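You operate a simulated robot arm through the tools that you are given. There is no shell and no other tool. Be economical: measure what you need, move in short steps, check, and stop when the job is done.

The job below is to be done with a simulated two-armed robot. You get a single attempt, and the scene is never put back.

JOB
Scrub the mud off the white shoe's sole with soap, then dry it.
Fine: brush and drying pad go back. Set down upright: groove brush, drying pad. What is to be rubbed or washed off counts as gone when no trace of it is left.

Only the result counts: the job must be done as asked and must still hold three seconds after the hand-in. Knocking over, shifting, dropping, spilling or breaking anything else fails it.

ROBOT AND FRAMES
Two 7-joint arms with two-finger parallel grippers on one trunk, on a base that drives. Base frame: it is fixed to the floor where the robot stands at the start and does not move with it; the origin is under the middle of the robot, x ahead of it, y to its left, z up; the surface under the hand at the start is at about z = 930. Lengths are in mm, angles in rad, forces in N, time in s.
The left shoulder is at the start at [51, 182, 1181], the right one opposite. With the tool pointing down near the work surface each hand reaches from about 280 to 740 mm from the robot's upright axis, wherever it stands, measured 20 degrees to its own side. Places, roughly: groove brush (6x3x6 cm) [500, -100, 1000]; soap pad [400, -200, 900]; white golf shoe [600, 500, 1000]. Payload 3.91 kg a hand.
The tool frame of a hand sits at the grasp point between the pads (the TCP): z along the fingers, y along the line on which they close. The tips reach 30 mm beyond it. The gripper opens to 110 mm. The fingers are 20 mm wide and 10 mm thick; the gripper's body (48 by 112 mm) begins 55 mm behind the TCP.
Orientation is that of the tool frame in the base frame, as a unit quaternion [x, y, z, w]. With the fingers straight down and closing along the base's y, the tool's x points along the base's -x, its y along +y and its z along -z.

CONTROLS
- The arms move only by the tool servo_tool. It takes "left_steps", "right_steps" or both (then of equal length, played together; a hand with none holds still); each is a list of rows, each a list of 7 numbers: the shift along the tool's x, y, z in units of 300 mm (1.0 is 300 mm), then the turn, a rotation vector about the tool's x, y, z in units of 120 degrees (1.0 is 120 degrees), then the opening, from 0 (shut) to 1 (fully open). In form: [[dx, dy, dz, wx, wy, wz, hand], ...]. A call has 1 to 10 rows; each row is the pose to reach, as a shift and turn from the pose commanded when the call began, along the tool's axes at that moment. A call with a number of a shift or a turn outside -1 to 1 is refused whole. Rows are played at 5 a second. More than 50 mm and 0.15 rad between two rows, or a gripper value outside its range, and nothing of the call is played. Where a pose cannot be reached the arm comes as near as it can. A force on the tool above 40 N (or 10 N above the force at the start of the call, whichever is more), or a blocked arm, ends the call early, and 0.2 s more pass. Each finger travels about 72 mm/s and halts on what it meets, pressing with about 23 N; the grip force reading is that of the motor and also rises with nothing between the fingers. The clock runs only during rows and for 0.2 s after the last one: add rows that repeat a pose to give the fingers time. The reply holds the time, the measured pose of the TCP, the force on the tool along the base axes, the opening and the grip force, in the units named above and with some noise, with the torque about the TCP (base axes, N m) and any sound that the robot's microphone picked up, and new pictures: "pictures" is both (left out), scene, wrist or none (wrist: the cameras of the hands that moved).
- Cameras (640 x 400 px; columns grow to the right, rows downward): "scene" is now at [176.6, 32.1, 1430]; the picture's right is [0.21, -0.98, 0.00], its down [-0.12, -0.03, -0.99] and it looks along [0.97, 0.21, -0.12] (base axes); focal length 214 px, centre (320, 200). "left" rides on the left gripper at [72, -17, -103] in its tool frame; the picture's right is [0.23, 0.97, 0.00], its down [-0.76, 0.18, -0.62] and it looks along [-0.61, 0.14, 0.78] (tool axes); focal length 222 px, centre (320, 200). "right" rides on the right gripper at [72, 17, -103] in its tool frame; the picture's right is [-0.23, 0.97, 0.00], its down [-0.76, -0.18, -0.62] and it looks along [-0.61, -0.14, 0.78] (tool axes); focal length 222 px, centre (320, 200). There is no depth. A picture from a camera that has moved, and an enlarged one, comes with that camera's place and axes in the base frame and with its lens. The place of the scene camera against the robot may be out by one fixed shift of up to 25 mm in any direction.
- slide_trunk(by): slides the trunk up (or, below 0, down) by that many mm; the arms and the scene camera ride with it, the base frame stays. It gives what a move gives, with no picture.
- steer(legs): drives the robot by 1 to 6 legs, each [ahead, left, turn to the left] in mm, mm and rad, along the robot's own axes; the way and the turn of a leg run together, so that a leg with both is an arc; at most 1500 mm and 3.142 rad a leg. The arms and the cameras ride along, it lands a little off, and it stops where it bumps. It gives what a move gives, and a new picture of the scene camera.
- head_to(pan, tilt): turns the head with the scene camera to pan (to the left, within 1.396 rad either way) and tilt (down, from -0.506 to 1.204), counted from straight ahead of the robot. It gives what a move gives, and a new picture of the scene camera.
- zoom(camera, box): a new picture of the part [left, top, right, bottom] of that camera's present view, enlarged. The clock stands still meanwhile.
- hand_in(): hands the job in; it is judged then, once.

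Go step by step. Nothing tells you exact positions but the pictures and the camera data: compare them with the known pose of the tool, close in by small moves and look again before you grip or let go. The budget is 120 turns and 260 pictures, counting those below and the enlarged ones. Unless the task says otherwise, let go and move clear before handing in, and close with one line.

The tools are called after "Emit:" by a JSON object that holds its "name" and its "arguments". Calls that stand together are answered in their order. servo_tool: Moves the arms, as the interface text tells. Its arguments: {"type":"object","properties":{"left_steps":{"type":"array","items":{"type":"array","items":{"type":"number"}}},"right_steps":{"type":"array","items":{"type":"array","items":{"type":"number"}}},"pictures":{"type":"string","enum":["both","scene","wrist","none"]}},"required":[]} The other tools are called the same way: slide_trunk (by) slides the trunk up or down; steer (legs) drives the base; head_to (pan, tilt) turns the head that bears the scene camera; zoom (camera, box) takes an enlarged picture of a part of a camera's view; hand_in () hands the job in.

At the start:

```text
time_s: 0.0
left_tcp_pos: [285.4, 325.1, 1384.8]
left_tcp_rot: [-0.001, 1.0, 0.001, -0.001]
left_wrist_force: [-0.5, 0.5, 0.0]
left_moment: [0.03, -0.02, 0.02]
left_width: 109.9
left_gripper_force: 0.1
right_tcp_pos: [300.2, 4.4, 1422.3]
right_tcp_rot: [0.0, 1.0, 0.0, 0.0]
right_wrist_force: [0.2, -1.0, -0.1]
right_moment: [-0.01, 0.02, 0.0]
right_width: 110.1
right_gripper_force: 0.0
trunk travel left (down, up): [-440.0, 75.0]
robot x, y, heading: [2.8, -0.6, -0.003]
head pan, tilt: [0.262, 0.176]
```

scene: 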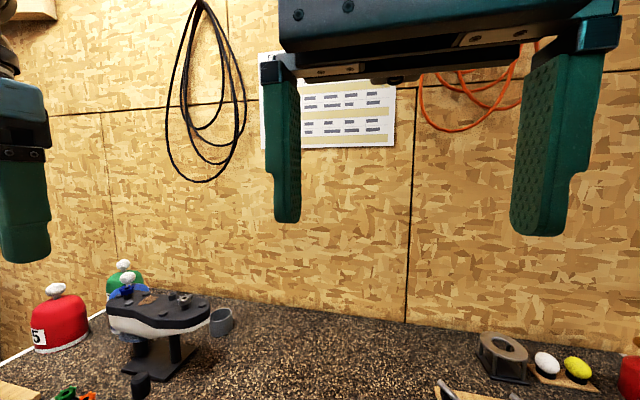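
right: 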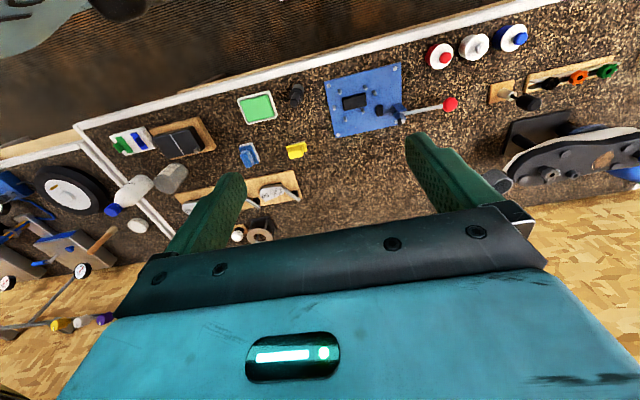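
left: 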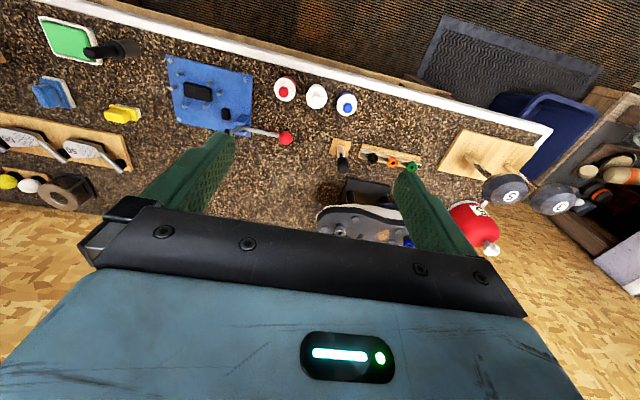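

I see a workbench with a shoe upside down on a stand on the left and various items. I look down over the bench first.

Emit:
{"name": "head_to", "arguments": {"pan": 0.3, "tilt": 0.75}}

Emit:
{"name": "head_to", "arguments": {"pan": -0.5, "tilt": 0.75}}

```text
time_s: 1.0
left_tcp_pos: [285.3, 324.4, 1384.4]
left_tcp_rot: [-0.001, 1.0, 0.0, 0.0]
left_wrist_force: [0.6, 0.6, 0.6]
left_moment: [0.01, 0.0, 0.01]
left_width: 109.8
left_gripper_force: 0.0
right_tcp_pos: [300.8, 3.9, 1421.9]
right_tcp_rot: [0.001, 1.0, 0.0, -0.003]
right_wrist_force: [0.4, -0.3, 0.4]
right_moment: [-0.02, -0.01, 0.0]
right_width: 110.2
right_gripper_force: 0.0
trunk travel left (down, up): [-440.0, 75.0]
robot x, y, heading: [-1.2, -2.5, -0.006]
head pan, tilt: [0.3, 0.75]
camera scene: at [177.1, 31.2, 1428.2], right [0.21, -0.98, 0.0], down [-0.14, -0.03, -0.99], along [0.97, 0.2, -0.14], focal length 214 px, centre (320, 200)
```

scene: 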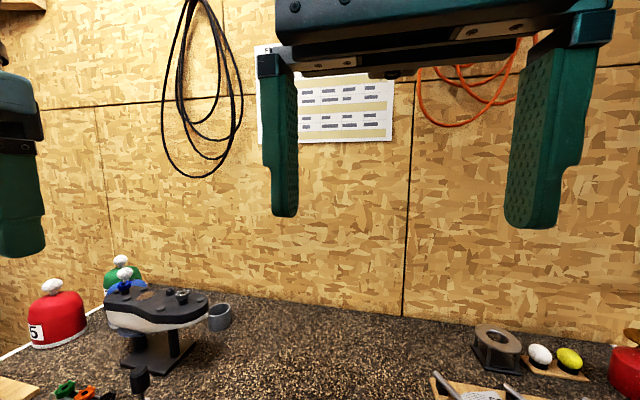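

```text
time_s: 2.1
left_tcp_pos: [285.6, 324.7, 1384.9]
left_tcp_rot: [0.0, 1.0, 0.0, 0.0]
left_wrist_force: [-0.3, 0.2, -0.1]
left_moment: [-0.03, -0.03, 0.01]
left_width: 110.0
left_gripper_force: 0.2
right_tcp_pos: [302.0, 0.4, 1424.2]
right_tcp_rot: [-0.001, 1.0, 0.005, -0.003]
right_wrist_force: [47.2, -57.1, 6.3]
right_moment: [6.76, 6.1, 4.84]
right_width: 110.2
right_gripper_force: 0.1
trunk travel left (down, up): [-440.0, 75.0]
robot x, y, heading: [3.4, 0.3, -0.001]
head pan, tilt: [-0.499, 0.75]
camera scene: at [171.9, -21.7, 1432.4], right [-0.37, -0.93, 0.0], down [-0.09, 0.04, -1.0], along [0.93, -0.37, -0.1], focal length 214 px, centre (320, 200)
```

scene: 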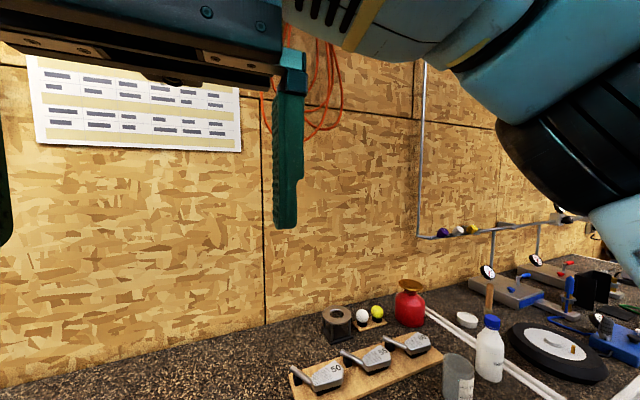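

The head is bumping against the right hand in front of it. I move both hands away to the sides.

Emit:
{"name": "servo_tool", "arguments": {"right_steps": [[-0.13, -0.0, 0.0, 0, 0, 0, 1], [-0.13, -0.14, 0.0, 0, 0, 0, 1], [-0.13, -0.28, 0, 0, 0, 0, 1], [-0.13, -0.42, 0, 0, 0, 0, 1], [-0.13, -0.56, 0, 0, 0, 0, 1], [-0.13, -0.7, 0, 0, 0, 0, 1], [-0.13, -0.84, 0, 0, 0, 0, 1], [-0.13, -0.98, 0, 0, 0, 0, 1]], "left_steps": [[0, 0.05, 0, 0, 0, 0, 1], [0, 0.1, 0.0, 0, 0, 0, 1], [0, 0.15, 0, 0, 0, 0, 1], [0, 0.2, 0, 0, 0, 0, 1], [0, 0.25, 0, 0, 0, 0, 1], [0, 0.3, 0, 0, 0, 0, 1], [0, 0.3, 0, 0, 0, 0, 1], [0, 0.3, 0, 0, 0, 0, 1]], "pictures": "none"}}

Emit:
{"name": "head_to", "arguments": {"pan": 0.4, "tilt": 0.75}}

Emit:
{"name": "head_to", "arguments": {"pan": -0.5, "tilt": 0.75}}

```text
time_s: 3.9
left_tcp_pos: [286.4, 414.2, 1384.5]
left_tcp_rot: [0.0, 1.0, 0.0, 0.0]
left_wrist_force: [-0.7, -0.7, -0.8]
left_moment: [0.0, -0.04, 0.02]
left_width: 109.8
left_gripper_force: 0.0
right_tcp_pos: [358.4, -245.9, 1357.1]
right_tcp_rot: [0.0, 1.0, 0.001, 0.001]
right_wrist_force: [0.7, -0.8, 0.3]
right_moment: [0.0, 0.03, 0.02]
right_width: 110.1
right_gripper_force: 0.0
right hand out of reach, approached as far as the arm can: row 3, 4, 5, 6, 7, 8
trunk travel left (down, up): [-440.0, 75.0]
robot x, y, heading: [-3.7, 1.9, 0.003]
head pan, tilt: [-0.499, 0.75]
```

```text
time_s: 5.1
left_tcp_pos: [287.6, 415.3, 1383.6]
left_tcp_rot: [0.0, 1.0, 0.0, 0.0]
left_wrist_force: [0.1, -0.1, 0.9]
left_moment: [-0.03, 0.01, -0.01]
left_width: 110.0
left_gripper_force: 0.1
right_tcp_pos: [358.0, -244.9, 1358.1]
right_tcp_rot: [-0.001, 1.0, 0.001, 0.0]
right_wrist_force: [-0.1, 0.1, -0.1]
right_moment: [-0.01, -0.03, 0.05]
right_width: 110.2
right_gripper_force: 0.1
trunk travel left (down, up): [-440.0, 75.0]
robot x, y, heading: [-2.2, 0.5, -0.003]
head pan, tilt: [0.4, 0.75]
camera scene: at [162.7, 44.4, 1373.1], right [0.39, -0.92, 0.0], down [-0.63, -0.27, -0.73], along [0.67, 0.28, -0.68], focal length 214 px, centre (320, 200)
```

scene: 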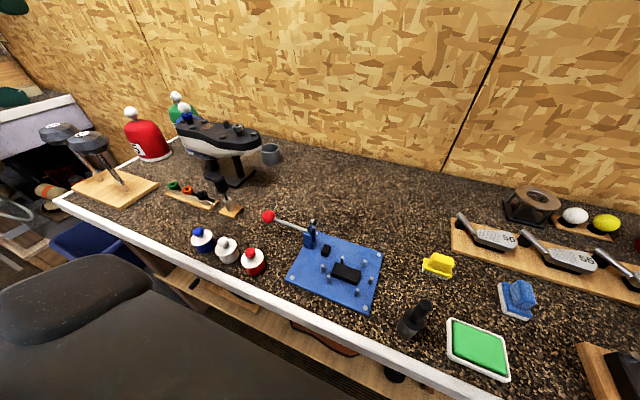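

```text
time_s: 6.3
left_tcp_pos: [286.0, 415.6, 1384.5]
left_tcp_rot: [0.0, 1.0, 0.0, 0.0]
left_wrist_force: [0.0, 0.2, 0.1]
left_moment: [0.02, 0.05, -0.01]
left_width: 110.1
left_gripper_force: 0.1
right_tcp_pos: [357.6, -244.2, 1357.8]
right_tcp_rot: [0.0, 1.0, 0.001, 0.0]
right_wrist_force: [0.0, -1.0, 0.3]
right_moment: [-0.01, 0.01, 0.02]
right_width: 109.8
right_gripper_force: 0.0
trunk travel left (down, up): [-440.0, 75.0]
robot x, y, heading: [2.9, 0.3, -0.004]
head pan, tilt: [-0.499, 0.75]
camera scene: at [159.2, -27.4, 1373.1], right [-0.48, -0.88, 0.0], down [-0.6, 0.33, -0.73], along [0.64, -0.35, -0.68], focal length 214 px, centre (320, 200)
```

scene: 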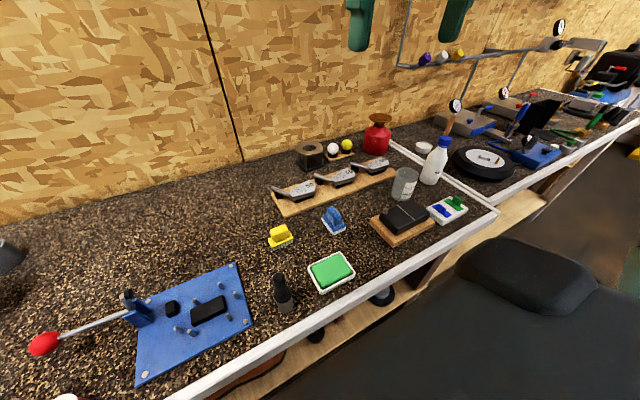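

I see a yellow tool, a blue tool with white base, a green pad in a white tray; I zoom on them and on the shoe.

Emit:
{"name": "zoom", "arguments": {"camera": "scene", "box": [240, 180, 480, 330]}}

Emit:
{"name": "head_to", "arguments": {"pan": 0.6, "tilt": 0.6}}

Emit:
{"name": "zoom", "arguments": {"camera": "scene", "box": [200, 80, 440, 230]}}

```text
2.67 times, centred on (360, 255) of scene
camera zoom: at [159.2, -27.4, 1373.1], right [-0.48, -0.88, 0.0], down [-0.6, 0.33, -0.73], along [0.64, -0.35, -0.68], focal length 572 px, centre (213, 53)
```

zoom: 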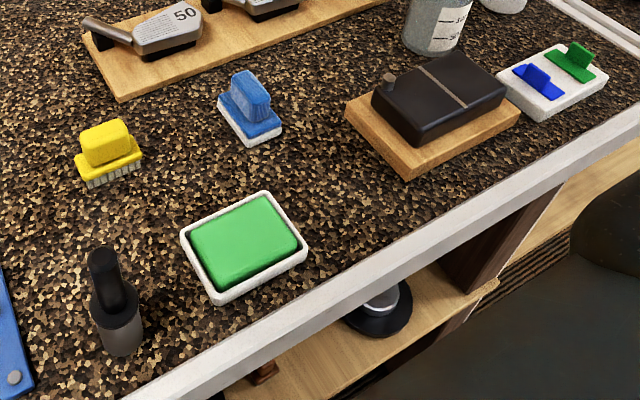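

```text
time_s: 7.6
left_tcp_pos: [286.8, 414.4, 1384.3]
left_tcp_rot: [0.001, 1.0, 0.0, 0.0]
left_wrist_force: [0.6, 0.4, 0.1]
left_moment: [0.01, 0.01, 0.02]
left_width: 110.2
left_gripper_force: 0.1
right_tcp_pos: [357.8, -244.6, 1357.8]
right_tcp_rot: [0.0, 1.0, 0.001, 0.001]
right_wrist_force: [-0.2, -0.3, 0.1]
right_moment: [0.02, 0.0, -0.03]
right_width: 110.2
right_gripper_force: 0.0
trunk travel left (down, up): [-440.0, 75.0]
robot x, y, heading: [-1.5, 0.3, -0.001]
head pan, tilt: [0.6, 0.6]
camera scene: at [159.3, 62.1, 1386.0], right [0.56, -0.83, 0.0], down [-0.47, -0.32, -0.83], along [0.68, 0.47, -0.56], focal length 214 px, centre (320, 200)
```

scene: 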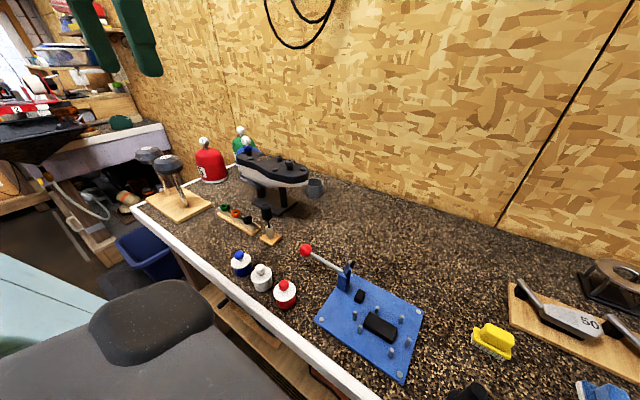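

```text
2.67 times, centred on (320, 155) of scene
camera zoom: at [159.3, 62.1, 1386.0], right [0.56, -0.83, 0.0], down [-0.47, -0.32, -0.83], along [0.68, 0.47, -0.56], focal length 572 px, centre (320, 320)
```

zoom: 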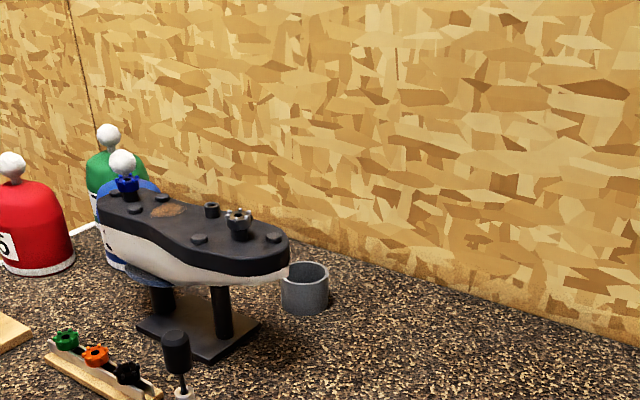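

Yellow with bristles = groove brush, about (477, -91), long axis along y; blue/white = drying pad about (460, -225), long along x; green = soap pad about (351, -161). The mud is on the upturned sole. I drive right so the left hand can reach all these.

Emit:
{"name": "steer", "arguments": {"legs": [[0, -170, 0]]}}

```text
time_s: 9.8
left_tcp_pos: [284.7, 247.0, 1383.9]
left_tcp_rot: [-0.002, 1.0, 0.0, 0.0]
left_wrist_force: [0.4, -0.8, -0.1]
left_moment: [0.02, 0.01, 0.0]
left_width: 110.1
left_gripper_force: 0.0
right_tcp_pos: [359.2, -411.9, 1357.6]
right_tcp_rot: [-0.002, 1.0, 0.001, 0.0]
right_wrist_force: [-0.4, -0.1, 0.2]
right_moment: [-0.02, 0.01, -0.01]
right_width: 109.7
right_gripper_force: 0.2
trunk travel left (down, up): [-440.0, 75.0]
robot x, y, heading: [1.4, -171.4, 0.002]
head pan, tilt: [0.6, 0.6]
camera scene: at [159.4, -105.6, 1386.0], right [0.57, -0.82, 0.0], down [-0.47, -0.32, -0.82], along [0.68, 0.47, -0.57], focal length 214 px, centre (320, 200)
```

scene: 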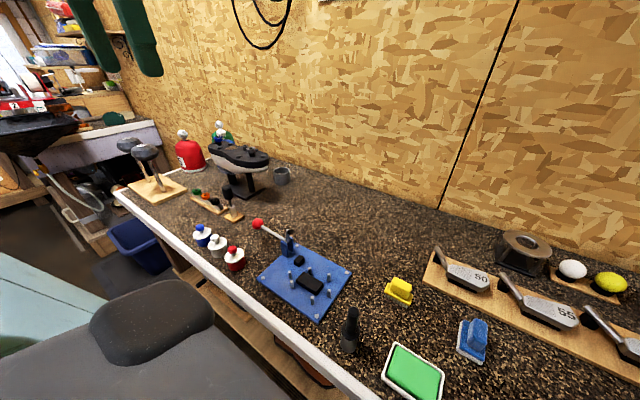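

I bring the left hand over the brush, turning it 90° about the vertical.

Emit:
{"name": "servo_tool", "arguments": {"left_steps": [[-0.03, -0.05, 0.03, 0, 0, 0.07, 1], [-0.06, -0.1, 0.06, 0, 0, 0.14, 1], [-0.09, -0.16, 0.09, 0, 0, 0.21, 1], [-0.12, -0.22, 0.12, 0, 0, 0.28, 1], [-0.16, -0.28, 0.15, 0, 0, 0.35, 1], [-0.2, -0.34, 0.18, 0, 0, 0.42, 1], [-0.24, -0.4, 0.22, 0, 0, 0.49, 1], [-0.28, -0.46, 0.26, 0, 0, 0.56, 1], [-0.32, -0.52, 0.3, 0, 0, 0.63, 1], [-0.36, -0.58, 0.34, 0, 0, 0.7, 1]], "pictures": "wrist"}}

```text
time_s: 12.0
left_tcp_pos: [318.8, 5.3, 1249.4]
left_tcp_rot: [0.667, 0.745, -0.001, 0.001]
left_wrist_force: [0.1, -0.4, 0.0]
left_moment: [0.01, -0.02, 0.01]
left_width: 110.2
left_gripper_force: 0.0
left hand out of reach, approached as far as the arm can: row 5, 6, 7, 8, 9, 10
right_tcp_pos: [359.9, -413.9, 1357.7]
right_tcp_rot: [-0.001, 1.0, 0.0, 0.0]
right_wrist_force: [0.4, -0.3, 1.3]
right_moment: [0.04, 0.0, 0.0]
right_width: 110.0
right_gripper_force: 0.1
trunk travel left (down, up): [-440.0, 75.0]
robot x, y, heading: [-1.5, -173.4, 0.006]
head pan, tilt: [0.6, 0.6]
camera left: at [294.0, 74.4, 1352.2], right [0.94, 0.33, 0.0], down [0.26, -0.74, 0.62], along [0.21, -0.59, -0.78], focal length 222 px, centre (320, 200)
```

left: 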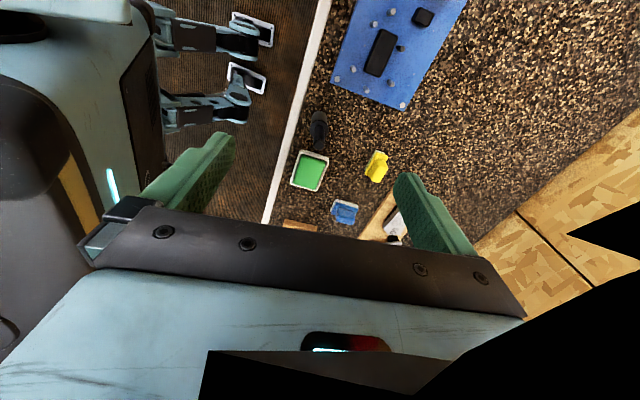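

The reach is limited up high; I move down and over and then see where it is.

Emit:
{"name": "servo_tool", "arguments": {"left_steps": [[-0.04, 0, 0.1, 0, 0, 0, 1], [-0.08, 0, 0.2, 0, 0, 0, 1], [-0.12, 0, 0.3, 0, 0, 0, 1], [-0.16, 0, 0.4, 0, 0, 0, 1], [-0.2, 0, 0.5, 0, 0, 0, 1]], "pictures": "wrist"}}

```text
time_s: 13.2
left_tcp_pos: [326.2, -53.6, 1095.5]
left_tcp_rot: [0.667, 0.745, 0.0, 0.0]
left_wrist_force: [0.4, -0.2, -0.3]
left_moment: [-0.02, 0.01, -0.01]
left_width: 109.7
left_gripper_force: 0.0
right_tcp_pos: [358.4, -412.1, 1357.1]
right_tcp_rot: [-0.001, 1.0, 0.002, 0.0]
right_wrist_force: [0.7, -0.4, -0.4]
right_moment: [0.04, -0.01, 0.02]
right_width: 109.9
right_gripper_force: 0.1
trunk travel left (down, up): [-440.0, 75.0]
robot x, y, heading: [0.9, -167.7, 0.009]
head pan, tilt: [0.6, 0.6]
camera left: at [300.8, 17.9, 1198.6], right [0.94, 0.33, 0.0], down [0.26, -0.74, 0.62], along [0.21, -0.59, -0.78], focal length 222 px, centre (320, 200)
```

left: 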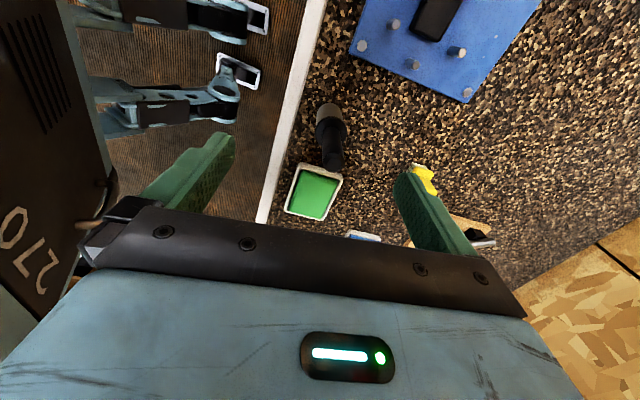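

I move over the brush's estimated place and square up the turn.

Emit:
{"name": "servo_tool", "arguments": {"left_steps": [[-0.04, 0.12, 0, 0, 0, 0.02, 1], [-0.08, 0.24, 0, 0, 0, 0.03, 1], [-0.12, 0.36, 0.0, 0, 0, 0.05, 1], [-0.16, 0.465, 0.05, 0, 0, 0.05, 1], [-0.16, 0.465, 0.05, 0, 0, 0.05, 1]], "pictures": "wrist"}}

Emit:
{"name": "head_to", "arguments": {"pan": 0.15, "tilt": 0.8}}

```text
time_s: 14.4
left_tcp_pos: [335.2, -55.4, 1086.9]
left_tcp_rot: [0.705, 0.709, 0.001, 0.0]
left_wrist_force: [0.1, -0.1, 0.4]
left_moment: [0.01, -0.01, -0.01]
left_width: 110.1
left_gripper_force: 0.0
left hand out of reach, approached as far as the arm can: row 1, 2, 3, 4, 5
right_tcp_pos: [358.1, -412.2, 1358.8]
right_tcp_rot: [-0.002, 1.0, 0.001, 0.001]
right_wrist_force: [-0.7, 0.1, 0.6]
right_moment: [0.01, 0.01, -0.01]
right_width: 110.2
right_gripper_force: 0.1
trunk travel left (down, up): [-440.0, 75.0]
robot x, y, heading: [-0.1, -170.2, 0.002]
head pan, tilt: [0.6, 0.6]
camera left: at [317.8, 18.0, 1188.9], right [0.97, 0.23, 0.0], down [0.18, -0.76, 0.62], along [0.15, -0.61, -0.78], focal length 222 px, centre (320, 200)
```

left: 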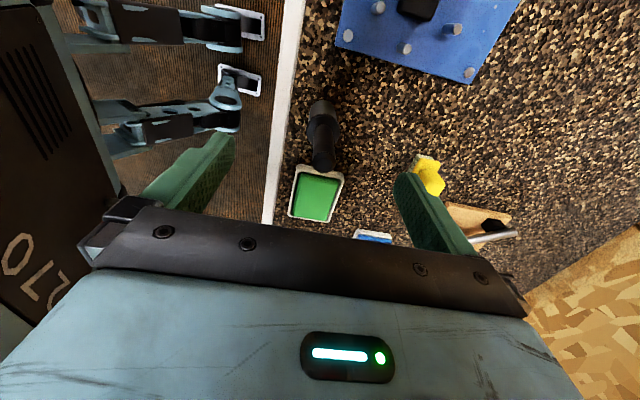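

```text
time_s: 15.3
left_tcp_pos: [336.8, -55.3, 1086.2]
left_tcp_rot: [0.705, 0.709, -0.001, 0.001]
left_wrist_force: [-0.1, 0.1, 0.6]
left_moment: [-0.01, 0.0, 0.01]
left_width: 110.0
left_gripper_force: 0.0
right_tcp_pos: [357.7, -411.7, 1358.0]
right_tcp_rot: [-0.001, 1.0, 0.0, 0.0]
right_wrist_force: [-1.2, -0.4, -0.4]
right_moment: [0.01, -0.02, 0.0]
right_width: 109.9
right_gripper_force: 0.1
trunk travel left (down, up): [-440.0, 75.0]
robot x, y, heading: [1.4, -169.8, 0.007]
head pan, tilt: [0.15, 0.799]
camera scene: at [166.3, -143.5, 1369.1], right [0.15, -0.99, 0.0], down [-0.71, -0.11, -0.7], along [0.69, 0.11, -0.72], focal length 214 px, centre (320, 200)
```

scene: 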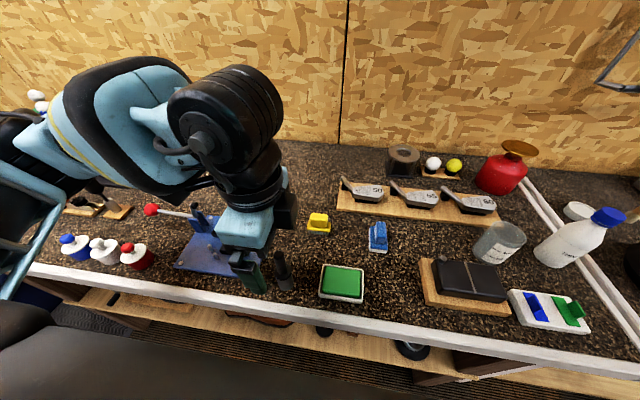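

This turn direction limits reach. I turn the hand the other way while moving forward.

Emit:
{"name": "servo_tool", "arguments": {"left_steps": [[0, 0, -0.05, 0, 0, -0.07, 1], [0, 0, -0.1, 0, 0, -0.14, 1], [0, 0.0, -0.1, 0, 0, -0.21, 1], [0, 0.0, -0.1, 0, 0, -0.28, 1], [0, 0.0, -0.1, 0, 0, -0.35, 1], [0, 0.0, -0.1, 0, 0, -0.42, 1], [0, 0.0, -0.1, 0, 0, -0.49, 1], [0, 0.0, -0.1, 0, 0, -0.56, 1], [0, 0.0, -0.1, 0, 0, -0.63, 1], [0, 0.0, -0.1, 0, 0, -0.7, 1]], "pictures": "none"}}

Emit:
{"name": "servo_tool", "arguments": {"left_steps": [[-0.05, 0, 0, 0, 0, -0.07, 1], [-0.1, 0, 0, 0, 0, -0.14, 1], [-0.15, 0.0, 0, 0, 0, -0.21, 1], [-0.2, 0.0, 0, 0, 0, -0.28, 1], [-0.25, 0.0, 0, 0, 0, -0.35, 1], [-0.3, 0.0, 0, 0, 0, -0.42, 1], [-0.35, 0.0, 0, 0, 0, -0.49, 1], [-0.4, 0.0, 0, 0, 0, -0.56, 1], [-0.45, 0.0, 0, 0, 0, -0.63, 1], [-0.45, 0.0, 0, 0, 0, -0.7, 1]], "pictures": "both"}}

```text
time_s: 17.5
left_tcp_pos: [331.5, -51.4, 1117.6]
left_tcp_rot: [0.048, 0.999, 0.0, 0.0]
left_wrist_force: [-0.2, 0.2, 0.5]
left_moment: [-0.03, -0.02, -0.06]
left_width: 110.0
left_gripper_force: 0.1
right_tcp_pos: [359.1, -413.2, 1358.1]
right_tcp_rot: [-0.002, 1.0, 0.001, 0.0]
right_wrist_force: [0.7, 0.0, -0.5]
right_moment: [-0.04, 0.01, 0.03]
right_width: 109.7
right_gripper_force: 0.0
trunk travel left (down, up): [-440.0, 75.0]
robot x, y, heading: [0.4, -167.4, 0.008]
head pan, tilt: [0.15, 0.799]
```

```text
time_s: 19.7
left_tcp_pos: [473.5, -28.8, 1115.8]
left_tcp_rot: [-0.632, 0.775, 0.0, 0.0]
left_wrist_force: [0.1, 0.2, -0.4]
left_moment: [0.04, 0.01, 0.0]
left_width: 110.0
left_gripper_force: 0.1
left hand out of reach, approached as far as the arm can: row 5, 6, 7, 8, 9, 10
right_tcp_pos: [359.3, -412.7, 1357.8]
right_tcp_rot: [-0.003, 1.0, 0.002, 0.0]
right_wrist_force: [0.0, 0.1, 0.2]
right_moment: [0.02, -0.01, -0.01]
right_width: 110.0
right_gripper_force: 0.1
trunk travel left (down, up): [-440.0, 75.0]
robot x, y, heading: [-0.1, -167.7, 0.004]
head pan, tilt: [0.15, 0.799]
camera scene: at [166.3, -143.9, 1369.2], right [0.15, -0.99, 0.0], down [-0.71, -0.11, -0.7], along [0.69, 0.11, -0.72], focal length 214 px, centre (320, 200)
camera left: at [475.2, -103.0, 1219.2], right [-1.0, -0.03, 0.0], down [-0.02, 0.78, 0.62], along [-0.02, 0.62, -0.78], focal length 222 px, centre (320, 200)
```

scene: 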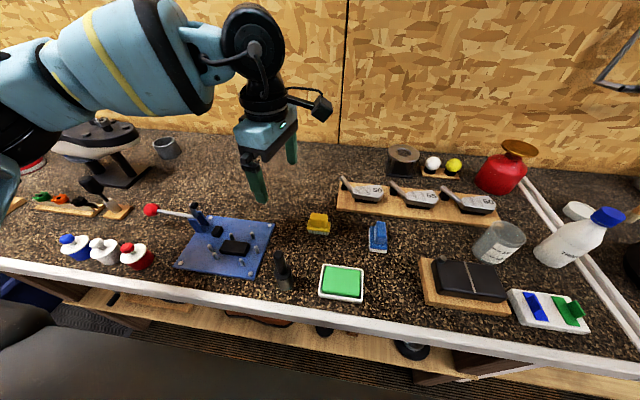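
left: 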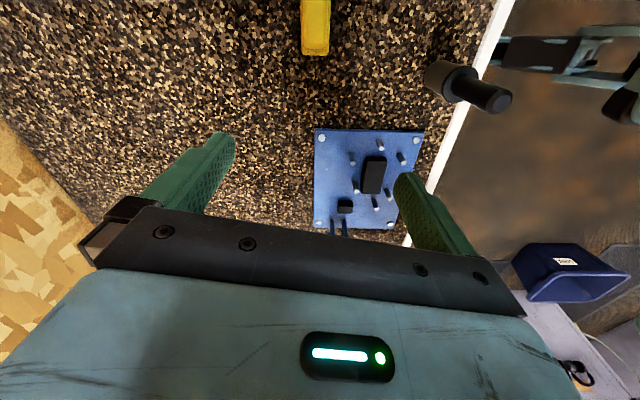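

The brush is in view of the wrist camera; I move over it.

Emit:
{"name": "servo_tool", "arguments": {"left_steps": [[0.08, -0.02, 0, 0, 0, -0.05, 1], [0.16, -0.04, 0, 0, 0, -0.095, 1], [0.243, -0.06, 0, 0, 0, -0.095, 1]], "pictures": "both"}}

```text
time_s: 20.5
left_tcp_pos: [452.8, -40.5, 1106.8]
left_tcp_rot: [-0.706, 0.709, -0.001, 0.0]
left_wrist_force: [-0.2, -0.3, -0.2]
left_moment: [0.01, 0.02, 0.02]
left_width: 109.9
left_gripper_force: 0.0
left hand out of reach, approached as far as the arm can: row 1, 2, 3
right_tcp_pos: [359.4, -412.0, 1356.9]
right_tcp_rot: [-0.001, 1.0, 0.001, 0.0]
right_wrist_force: [0.7, 0.4, -0.3]
right_moment: [0.02, -0.01, 0.03]
right_width: 110.1
right_gripper_force: 0.0
trunk travel left (down, up): [-440.0, 75.0]
robot x, y, heading: [-1.8, -169.1, 0.006]
head pan, tilt: [0.15, 0.799]
camera scene: at [166.9, -143.7, 1369.0], right [0.15, -0.99, 0.0], down [-0.71, -0.11, -0.7], along [0.69, 0.11, -0.72], focal length 214 px, centre (320, 200)
camera left: at [468.1, -112.8, 1208.4], right [-0.97, -0.22, 0.0], down [-0.17, 0.76, 0.62], along [-0.14, 0.61, -0.78], focal length 222 px, centre (320, 200)
```

scene: 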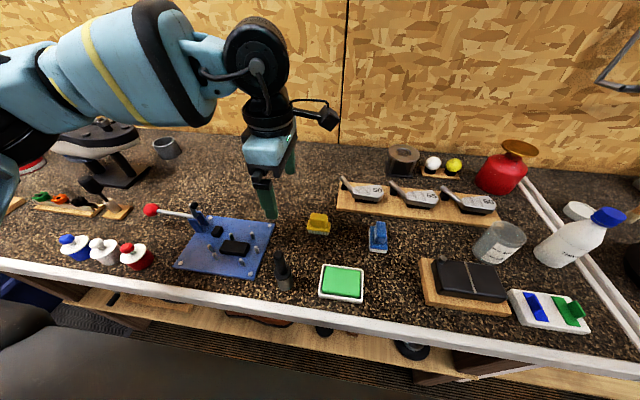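
left: 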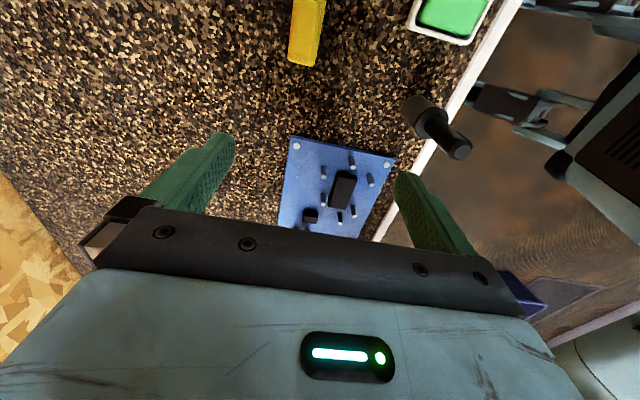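

Joint limits hinder reaching further right, so I drive the base right and watch.

Emit:
{"name": "steer", "arguments": {"legs": [[0, -90, 0]]}}

Emit:
{"name": "zoom", "arguments": {"camera": "left", "box": [160, 0, 480, 200]}}

```text
time_s: 21.9
left_tcp_pos: [452.2, -130.9, 1105.3]
left_tcp_rot: [-0.703, 0.711, 0.0, 0.0]
left_wrist_force: [-0.5, 0.2, -0.5]
left_moment: [-0.01, -0.02, -0.01]
left_width: 110.0
left_gripper_force: 0.0
right_tcp_pos: [358.3, -501.0, 1358.3]
right_tcp_rot: [0.001, 1.0, 0.0, 0.0]
right_wrist_force: [0.4, -0.7, 0.3]
right_moment: [0.0, 0.04, -0.02]
right_width: 109.8
right_gripper_force: 0.1
trunk travel left (down, up): [-440.0, 75.0]
robot x, y, heading: [2.4, -258.4, 0.0]
head pan, tilt: [0.15, 0.799]
camera scene: at [166.5, -232.7, 1369.1], right [0.15, -0.99, 0.0], down [-0.71, -0.11, -0.7], along [0.69, 0.1, -0.72], focal length 214 px, centre (320, 200)
```

scene: 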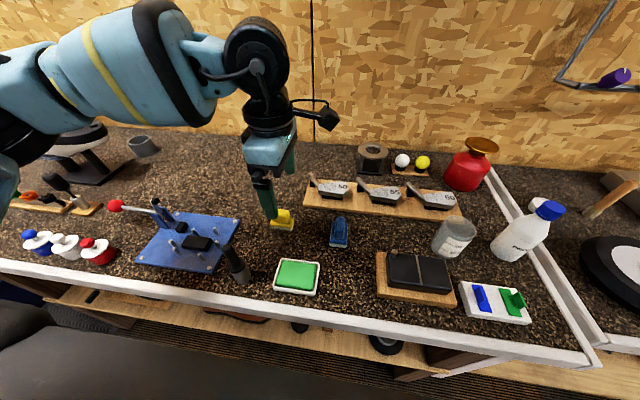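

```text
2.00 times, centred on (320, 100) of left
camera zoom: at [468.0, -202.9, 1208.5], right [-0.98, -0.22, 0.0], down [-0.17, 0.76, 0.62], along [-0.14, 0.61, -0.78], focal length 444 px, centre (320, 400)
```

zoom: 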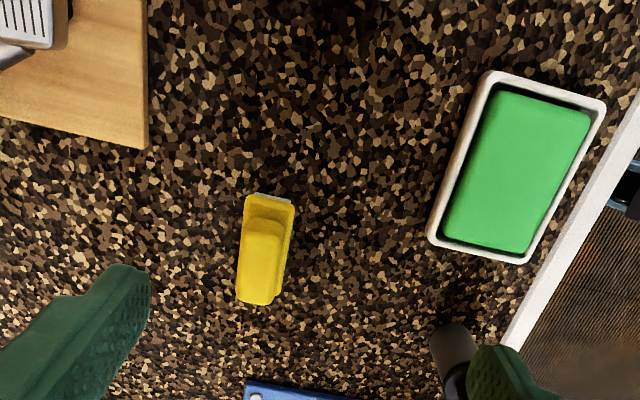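

The brush is at about (478, -103), long axis along y. I centre over it and descend partway.

Emit:
{"name": "servo_tool", "arguments": {"left_steps": [[-0.045, -0.045, 0.07, 0, 0, 0, 1], [-0.093, -0.087, 0.14, 0, 0, 0, 0.8], [-0.093, -0.087, 0.21, 0, 0, 0, 0.7], [-0.093, -0.087, 0.28, 0, 0, 0, 0.7]], "pictures": "both"}}

Emit:
{"name": "zoom", "arguments": {"camera": "scene", "box": [230, 150, 390, 250]}}

```text
time_s: 22.9
left_tcp_pos: [477.7, -103.6, 1023.3]
left_tcp_rot: [-0.703, 0.711, -0.001, -0.001]
left_wrist_force: [-0.3, 0.1, -0.1]
left_moment: [-0.03, -0.03, 0.03]
left_width: 77.1
left_gripper_force: 0.1
right_tcp_pos: [357.8, -501.7, 1357.5]
right_tcp_rot: [0.0, 1.0, -0.001, 0.0]
right_wrist_force: [0.0, 0.4, 0.7]
right_moment: [-0.04, 0.01, -0.03]
right_width: 110.2
right_gripper_force: 0.1
trunk travel left (down, up): [-440.0, 75.0]
robot x, y, heading: [-0.0, -261.4, -0.001]
head pan, tilt: [0.15, 0.799]
camera scene: at [167.0, -232.5, 1369.0], right [0.15, -0.99, 0.0], down [-0.71, -0.11, -0.7], along [0.69, 0.1, -0.72], focal length 214 px, centre (320, 200)
camera left: at [494.1, -174.7, 1125.3], right [-0.98, -0.22, 0.0], down [-0.17, 0.76, 0.62], along [-0.14, 0.61, -0.78], focal length 222 px, centre (320, 200)
```

scene: 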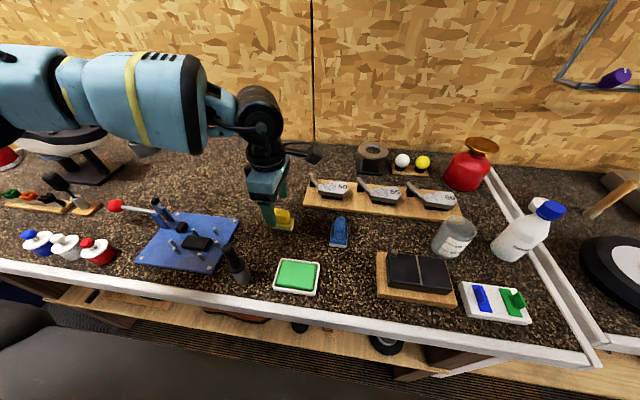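
left: 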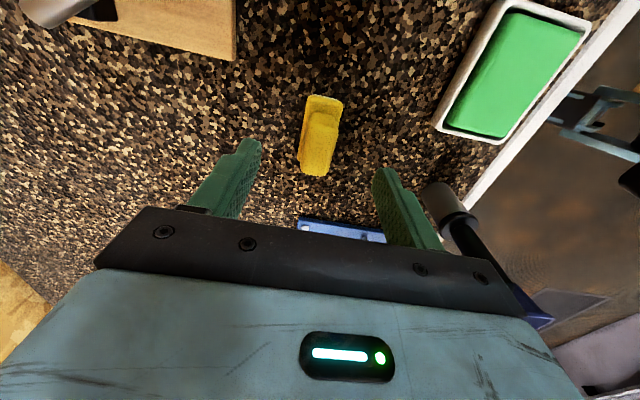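

```text
4.00 times, centred on (310, 200) of scene
camera zoom: at [167.0, -232.5, 1369.0], right [0.15, -0.99, 0.0], down [-0.71, -0.11, -0.7], along [0.69, 0.1, -0.72], focal length 858 px, centre (360, 200)
```

zoom: 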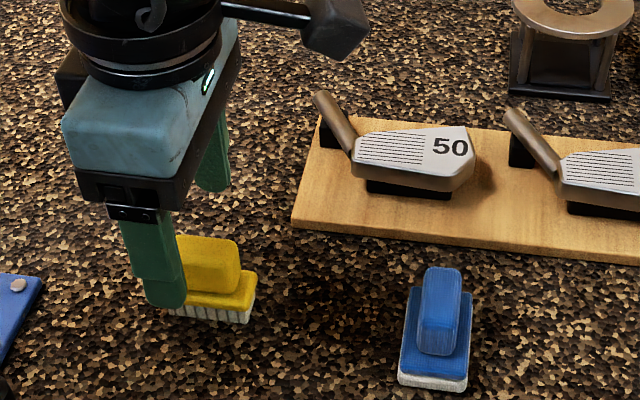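

The brush centre lies ~13 mm further in -y. I shift and go down to grip the handle.

Emit:
{"name": "servo_tool", "arguments": {"left_steps": [[0.045, 0, 0.04, 0, 0, 0, 0.6], [0.045, 0, 0.08, 0, 0, 0, 0.6], [0.045, 0, 0.11, 0, 0, 0, 0.6]], "pictures": "wrist"}}

Emit:
{"name": "zoom", "arguments": {"camera": "scene", "box": [230, 150, 390, 250]}}

```text
time_s: 23.7
left_tcp_pos: [478.8, -116.9, 989.4]
left_tcp_rot: [-0.703, 0.711, 0.0, 0.0]
left_wrist_force: [0.2, 0.3, -0.4]
left_moment: [0.01, 0.01, 0.0]
left_width: 66.1
left_gripper_force: 0.1
right_tcp_pos: [358.2, -501.3, 1357.6]
right_tcp_rot: [0.0, 1.0, 0.0, 0.0]
right_wrist_force: [0.6, -0.6, -0.3]
right_moment: [0.01, 0.0, 0.01]
right_width: 110.2
right_gripper_force: 0.0
trunk travel left (down, up): [-440.0, 75.0]
robot x, y, heading: [0.5, -255.7, 0.002]
head pan, tilt: [0.15, 0.799]
camera left: at [494.6, -188.8, 1091.9], right [-0.98, -0.22, 0.0], down [-0.17, 0.76, 0.62], along [-0.14, 0.61, -0.78], focal length 222 px, centre (320, 200)
```

left: 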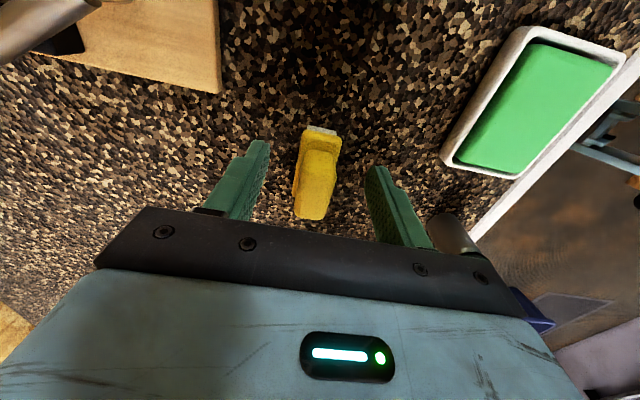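

```text
4.00 times, centred on (310, 200) of scene
camera zoom: at [166.6, -232.8, 1369.1], right [0.15, -0.99, 0.0], down [-0.71, -0.11, -0.7], along [0.69, 0.1, -0.72], focal length 858 px, centre (360, 200)
```

zoom: 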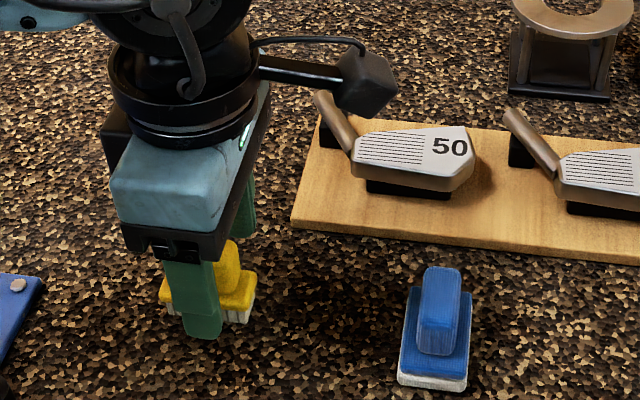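

Well placed; I close on the handle with a slight raise.

Emit:
{"name": "servo_tool", "arguments": {"left_steps": [[0, 0, -0.015, 0, 0, 0, 0.6], [0, 0, -0.015, 0, 0, 0, 0.4], [0, 0, -0.015, 0, 0, 0, 0.2], [0, 0, -0.015, 0, 0, 0, 0], [0, 0, -0.015, 0, 0, 0, 0], [0, 0, -0.015, 0, 0, 0, 0]], "pictures": "wrist"}}

Emit:
{"name": "zoom", "arguments": {"camera": "scene", "box": [230, 150, 390, 250]}}

```text
time_s: 25.1
left_tcp_pos: [479.1, -115.9, 992.5]
left_tcp_rot: [-0.703, 0.711, 0.001, 0.0]
left_wrist_force: [0.4, -1.0, 0.4]
left_moment: [-0.02, -0.01, -0.04]
left_width: 21.3
left_gripper_force: 22.7
right_tcp_pos: [357.8, -501.6, 1357.3]
right_tcp_rot: [0.0, 1.0, 0.0, -0.001]
right_wrist_force: [-0.5, -0.9, 0.5]
right_moment: [-0.02, 0.0, 0.01]
right_width: 110.1
right_gripper_force: 0.0
trunk travel left (down, up): [-440.0, 75.0]
robot x, y, heading: [1.2, -258.3, 0.001]
head pan, tilt: [0.15, 0.799]
camera left: at [494.6, -188.3, 1095.8], right [-0.98, -0.22, 0.0], down [-0.17, 0.76, 0.62], along [-0.14, 0.61, -0.78], focal length 222 px, centre (320, 200)
```

left: 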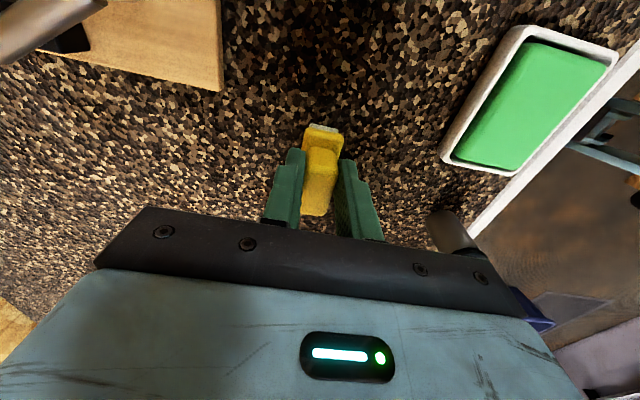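

```text
4.00 times, centred on (310, 200) of scene
camera zoom: at [166.5, -232.8, 1369.1], right [0.15, -0.99, 0.0], down [-0.71, -0.11, -0.7], along [0.69, 0.1, -0.72], focal length 858 px, centre (360, 200)
```

zoom: 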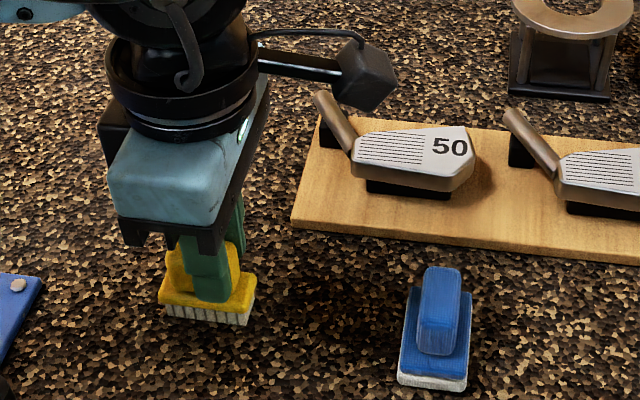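

Gripped (21 mm). I lift the brush and carry it over the soap pad at about (350, -175), turning the wrist back partially for reach.

Emit:
{"name": "servo_tool", "arguments": {"left_steps": [[0, 0, -0.14, 0, 0, 0, 0], [0, 0, -0.27, 0, 0, 0, 0], [0.04, 0.08, -0.27, 0, 0, 0.06, 0], [0.08, 0.16, -0.27, 0, 0, 0.12, 0], [0.12, 0.24, -0.27, 0, 0, 0.18, 0], [0.16, 0.32, -0.27, 0, 0, 0.24, 0], [0.19, 0.38, -0.27, 0, 0, 0.3, 0], [0.2, 0.43, -0.27, 0, 0, 0.35, 0], [0.2, 0.43, -0.27, 0, 0, 0.35, 0]], "pictures": "both"}}

```text
time_s: 27.1
left_tcp_pos: [366.6, -155.4, 1082.9]
left_tcp_rot: [-0.402, 0.916, 0.0, 0.0]
left_wrist_force: [-0.3, 1.3, -1.2]
left_moment: [-0.01, -0.01, 0.0]
left_width: 21.1
left_gripper_force: 23.5
left hand out of reach, approached as far as the arm can: row 5, 6, 7, 8, 9
right_tcp_pos: [358.1, -502.5, 1358.1]
right_tcp_rot: [0.0, 1.0, 0.001, -0.001]
right_wrist_force: [0.5, 0.0, -0.5]
right_moment: [0.01, 0.02, 0.0]
right_width: 109.9
right_gripper_force: 0.1
trunk travel left (down, up): [-440.0, 75.0]
robot x, y, heading: [2.2, -255.4, -0.002]
head pan, tilt: [0.15, 0.799]
camera scene: at [166.5, -233.2, 1369.1], right [0.15, -0.99, 0.0], down [-0.71, -0.11, -0.7], along [0.69, 0.1, -0.72], focal length 214 px, centre (320, 200)
camera left: at [328.7, -219.1, 1186.1], right [-0.87, 0.49, 0.0], down [0.38, 0.68, 0.62], along [0.31, 0.54, -0.78], focal length 222 px, centre (320, 200)
```

scene: 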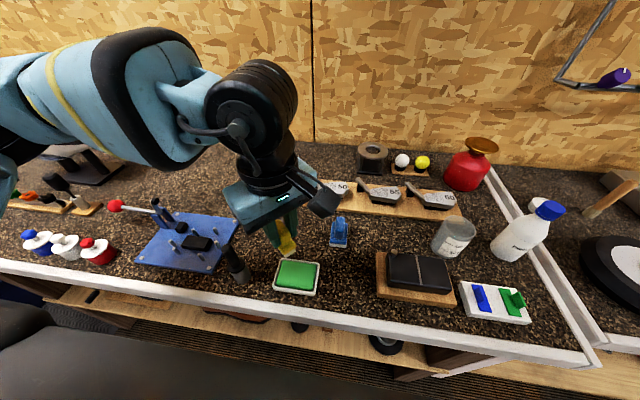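
left: 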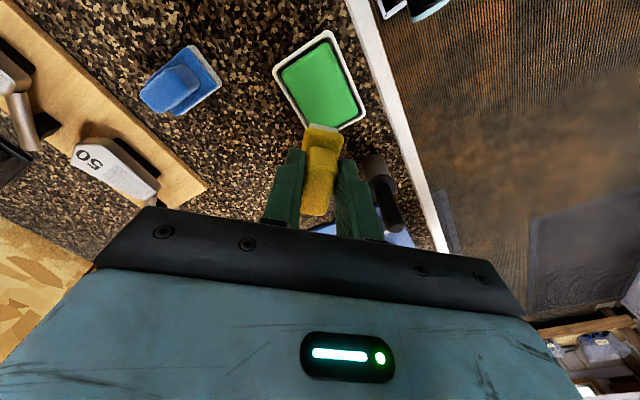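

Soap centre confirmed near (351, -176). I shift over it and lower partway.

Emit:
{"name": "servo_tool", "arguments": {"left_steps": [[0.03, 0, 0.04, 0, 0, 0.06, 0], [0.06, -0.01, 0.08, 0, 0, 0.12, 0], [0.085, -0.01, 0.12, 0, 0, 0.18, 0], [0.085, -0.01, 0.16, 0, 0, 0.2, 0], [0.085, -0.01, 0.18, 0, 0, 0.2, 0]], "pictures": "both"}}

Emit:
{"name": "zoom", "arguments": {"camera": "scene", "box": [220, 200, 380, 300]}}

```text
time_s: 28.3
left_tcp_pos: [364.5, -154.9, 1041.0]
left_tcp_rot: [-0.202, 0.979, -0.001, 0.0]
left_wrist_force: [0.3, 0.0, -1.0]
left_moment: [-0.01, 0.01, 0.0]
left_width: 21.2
left_gripper_force: 23.2
left hand out of reach, approached as far as the arm can: row 1, 2, 3, 4, 5
right_tcp_pos: [358.3, -501.7, 1356.6]
right_tcp_rot: [0.0, 1.0, 0.001, 0.0]
right_wrist_force: [0.1, -0.5, 0.2]
right_moment: [0.02, -0.01, 0.01]
right_width: 109.9
right_gripper_force: 0.1
trunk travel left (down, up): [-440.0, 75.0]
robot x, y, heading: [-0.7, -256.3, 0.001]
head pan, tilt: [0.15, 0.799]
camera scene: at [167.5, -232.6, 1368.9], right [0.15, -0.99, 0.0], down [-0.71, -0.11, -0.7], along [0.69, 0.1, -0.72], focal length 214 px, centre (320, 200)
camera left: at [305.1, -199.1, 1143.5], right [-0.6, 0.8, 0.0], down [0.63, 0.47, 0.62], along [0.5, 0.37, -0.78], focal length 222 px, centre (320, 200)
```

scene: 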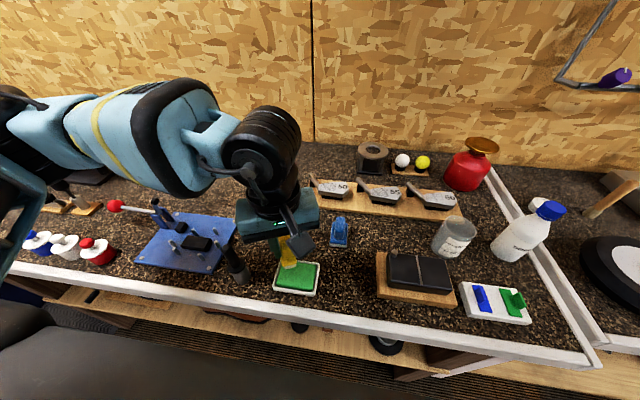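
left: 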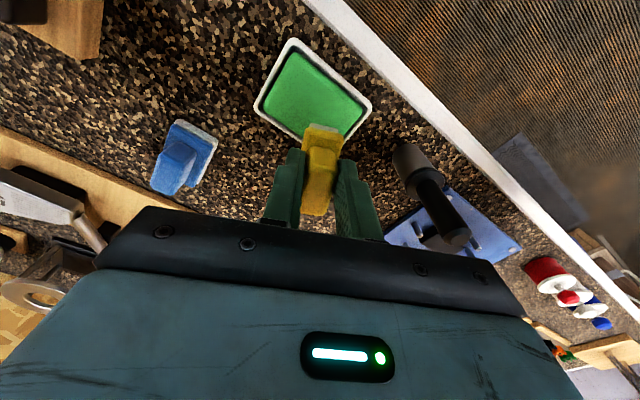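

```text
4.00 times, centred on (300, 250) of scene
camera zoom: at [167.5, -232.6, 1368.9], right [0.15, -0.99, 0.0], down [-0.71, -0.11, -0.7], along [0.69, 0.1, -0.72], focal length 858 px, centre (400, 0)
```

zoom: 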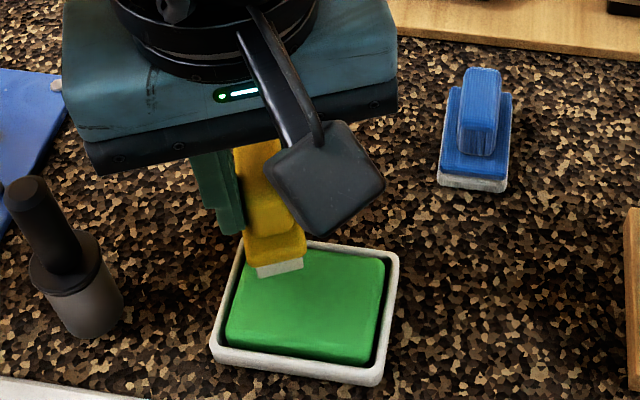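

The arm hits a joint limit, so I shift the base itself to bring the brush over the soap centre.

Emit:
{"name": "steer", "arguments": {"legs": [[-14, -24, 0]]}}

Emit:
{"name": "servo_tool", "arguments": {"left_steps": [[0, 0, 0.03, 0, 0, 0, 0], [0, 0, 0.055, 0, 0, 0, 0], [0, 0, 0.07, 0, 0, 0, 0]], "pictures": "wrist"}}

Emit:
{"name": "zoom", "arguments": {"camera": "scene", "box": [220, 200, 380, 300]}}

```text
time_s: 29.2
left_tcp_pos: [349.6, -179.3, 1040.9]
left_tcp_rot: [-0.203, 0.979, -0.001, 0.0]
left_wrist_force: [0.7, -0.3, 0.1]
left_moment: [0.06, -0.01, -0.01]
left_width: 20.9
left_gripper_force: 23.6
right_tcp_pos: [344.3, -524.4, 1357.5]
right_tcp_rot: [0.0, 1.0, 0.001, -0.001]
right_wrist_force: [-0.3, 0.8, 0.3]
right_moment: [0.04, -0.01, 0.01]
right_width: 110.0
right_gripper_force: 0.1
trunk travel left (down, up): [-440.0, 75.0]
robot x, y, heading: [-13.2, -278.8, 0.003]
head pan, tilt: [0.15, 0.799]
camera scene: at [153.0, -256.2, 1369.0], right [0.15, -0.99, 0.0], down [-0.71, -0.11, -0.7], along [0.69, 0.1, -0.72], focal length 214 px, centre (320, 200)
```

scene: 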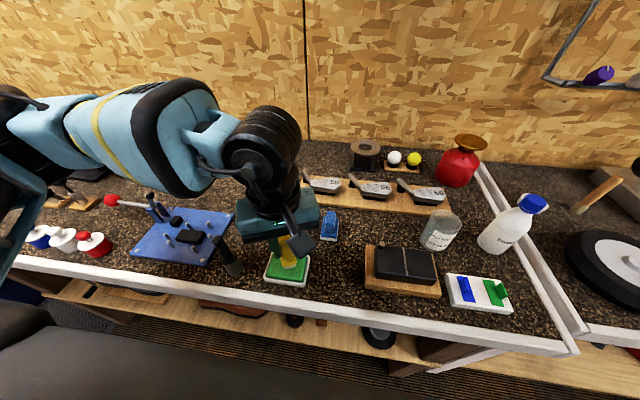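

```text
time_s: 30.0
left_tcp_pos: [351.5, -178.6, 1019.9]
left_tcp_rot: [-0.203, 0.979, 0.0, -0.001]
left_wrist_force: [1.5, -0.6, -0.7]
left_moment: [0.01, 0.0, -0.01]
left_width: 21.0
left_gripper_force: 23.4
right_tcp_pos: [345.7, -525.2, 1356.9]
right_tcp_rot: [0.0, 1.0, 0.0, 0.0]
right_wrist_force: [0.1, 0.0, -0.7]
right_moment: [0.0, -0.03, 0.0]
right_width: 110.2
right_gripper_force: 0.1
trunk travel left (down, up): [-440.0, 75.0]
robot x, y, heading: [-16.4, -280.4, -0.002]
head pan, tilt: [0.15, 0.799]
camera left: at [290.8, -222.4, 1123.4], right [-0.6, 0.8, 0.0], down [0.63, 0.47, 0.62], along [0.5, 0.37, -0.78], focal length 222 px, centre (320, 200)
```

left: 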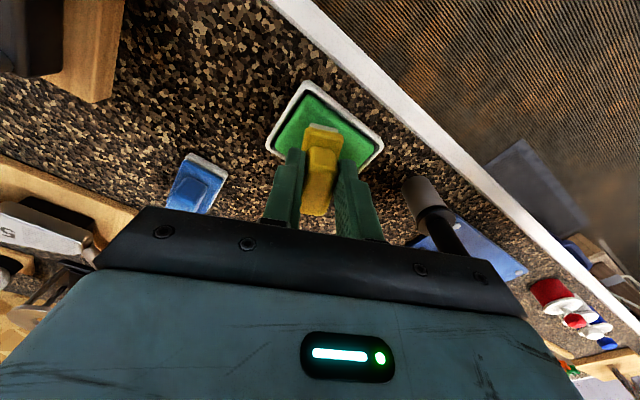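

```text
4.00 times, centred on (300, 250) of scene
camera zoom: at [152.9, -256.4, 1369.1], right [0.15, -0.99, 0.0], down [-0.71, -0.11, -0.7], along [0.69, 0.1, -0.72], focal length 858 px, centre (400, 0)
```

zoom: 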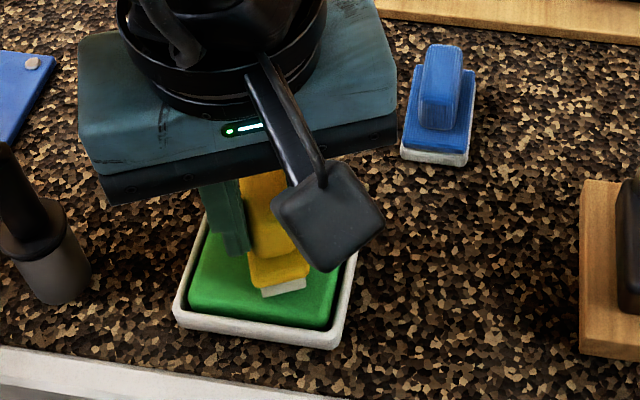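

Over the soap pad; I lower in small steps until contact, then rub a little.

Emit:
{"name": "servo_tool", "arguments": {"left_steps": [[0, 0, 0.01, 0, 0, 0, 0], [0, 0, 0.02, 0, 0, 0, 0], [0, 0, 0.03, 0, 0, 0, 0], [0, 0, 0.04, 0, 0, 0, 0], [0, 0, 0.045, 0, 0, 0, 0], [0, 0, 0.05, 0, 0, 0, 0], [0, 0, 0.055, 0, 0, 0, 0], [0, 0, 0.06, 0, 0, 0, 0]], "pictures": "none"}}

```text
time_s: 31.7
left_tcp_pos: [349.5, -179.2, 1006.8]
left_tcp_rot: [-0.204, 0.979, -0.002, 0.002]
left_wrist_force: [-6.7, 0.8, 19.8]
left_moment: [0.06, 0.47, -0.03]
left_width: 21.4
left_gripper_force: 22.8
right_tcp_pos: [343.0, -525.5, 1357.9]
right_tcp_rot: [0.0, 1.0, 0.0, 0.001]
right_wrist_force: [0.9, -0.6, 0.1]
right_moment: [-0.01, 0.01, 0.0]
right_width: 109.9
right_gripper_force: 0.1
trunk travel left (down, up): [-440.0, 75.0]
robot x, y, heading: [-14.6, -278.2, -0.001]
head pan, tilt: [0.15, 0.799]
stopped in row 8 (left hand): the force on the tool passed its limit at 43 N (the readings are from after the stop); the commanded pose is now the measured one
```

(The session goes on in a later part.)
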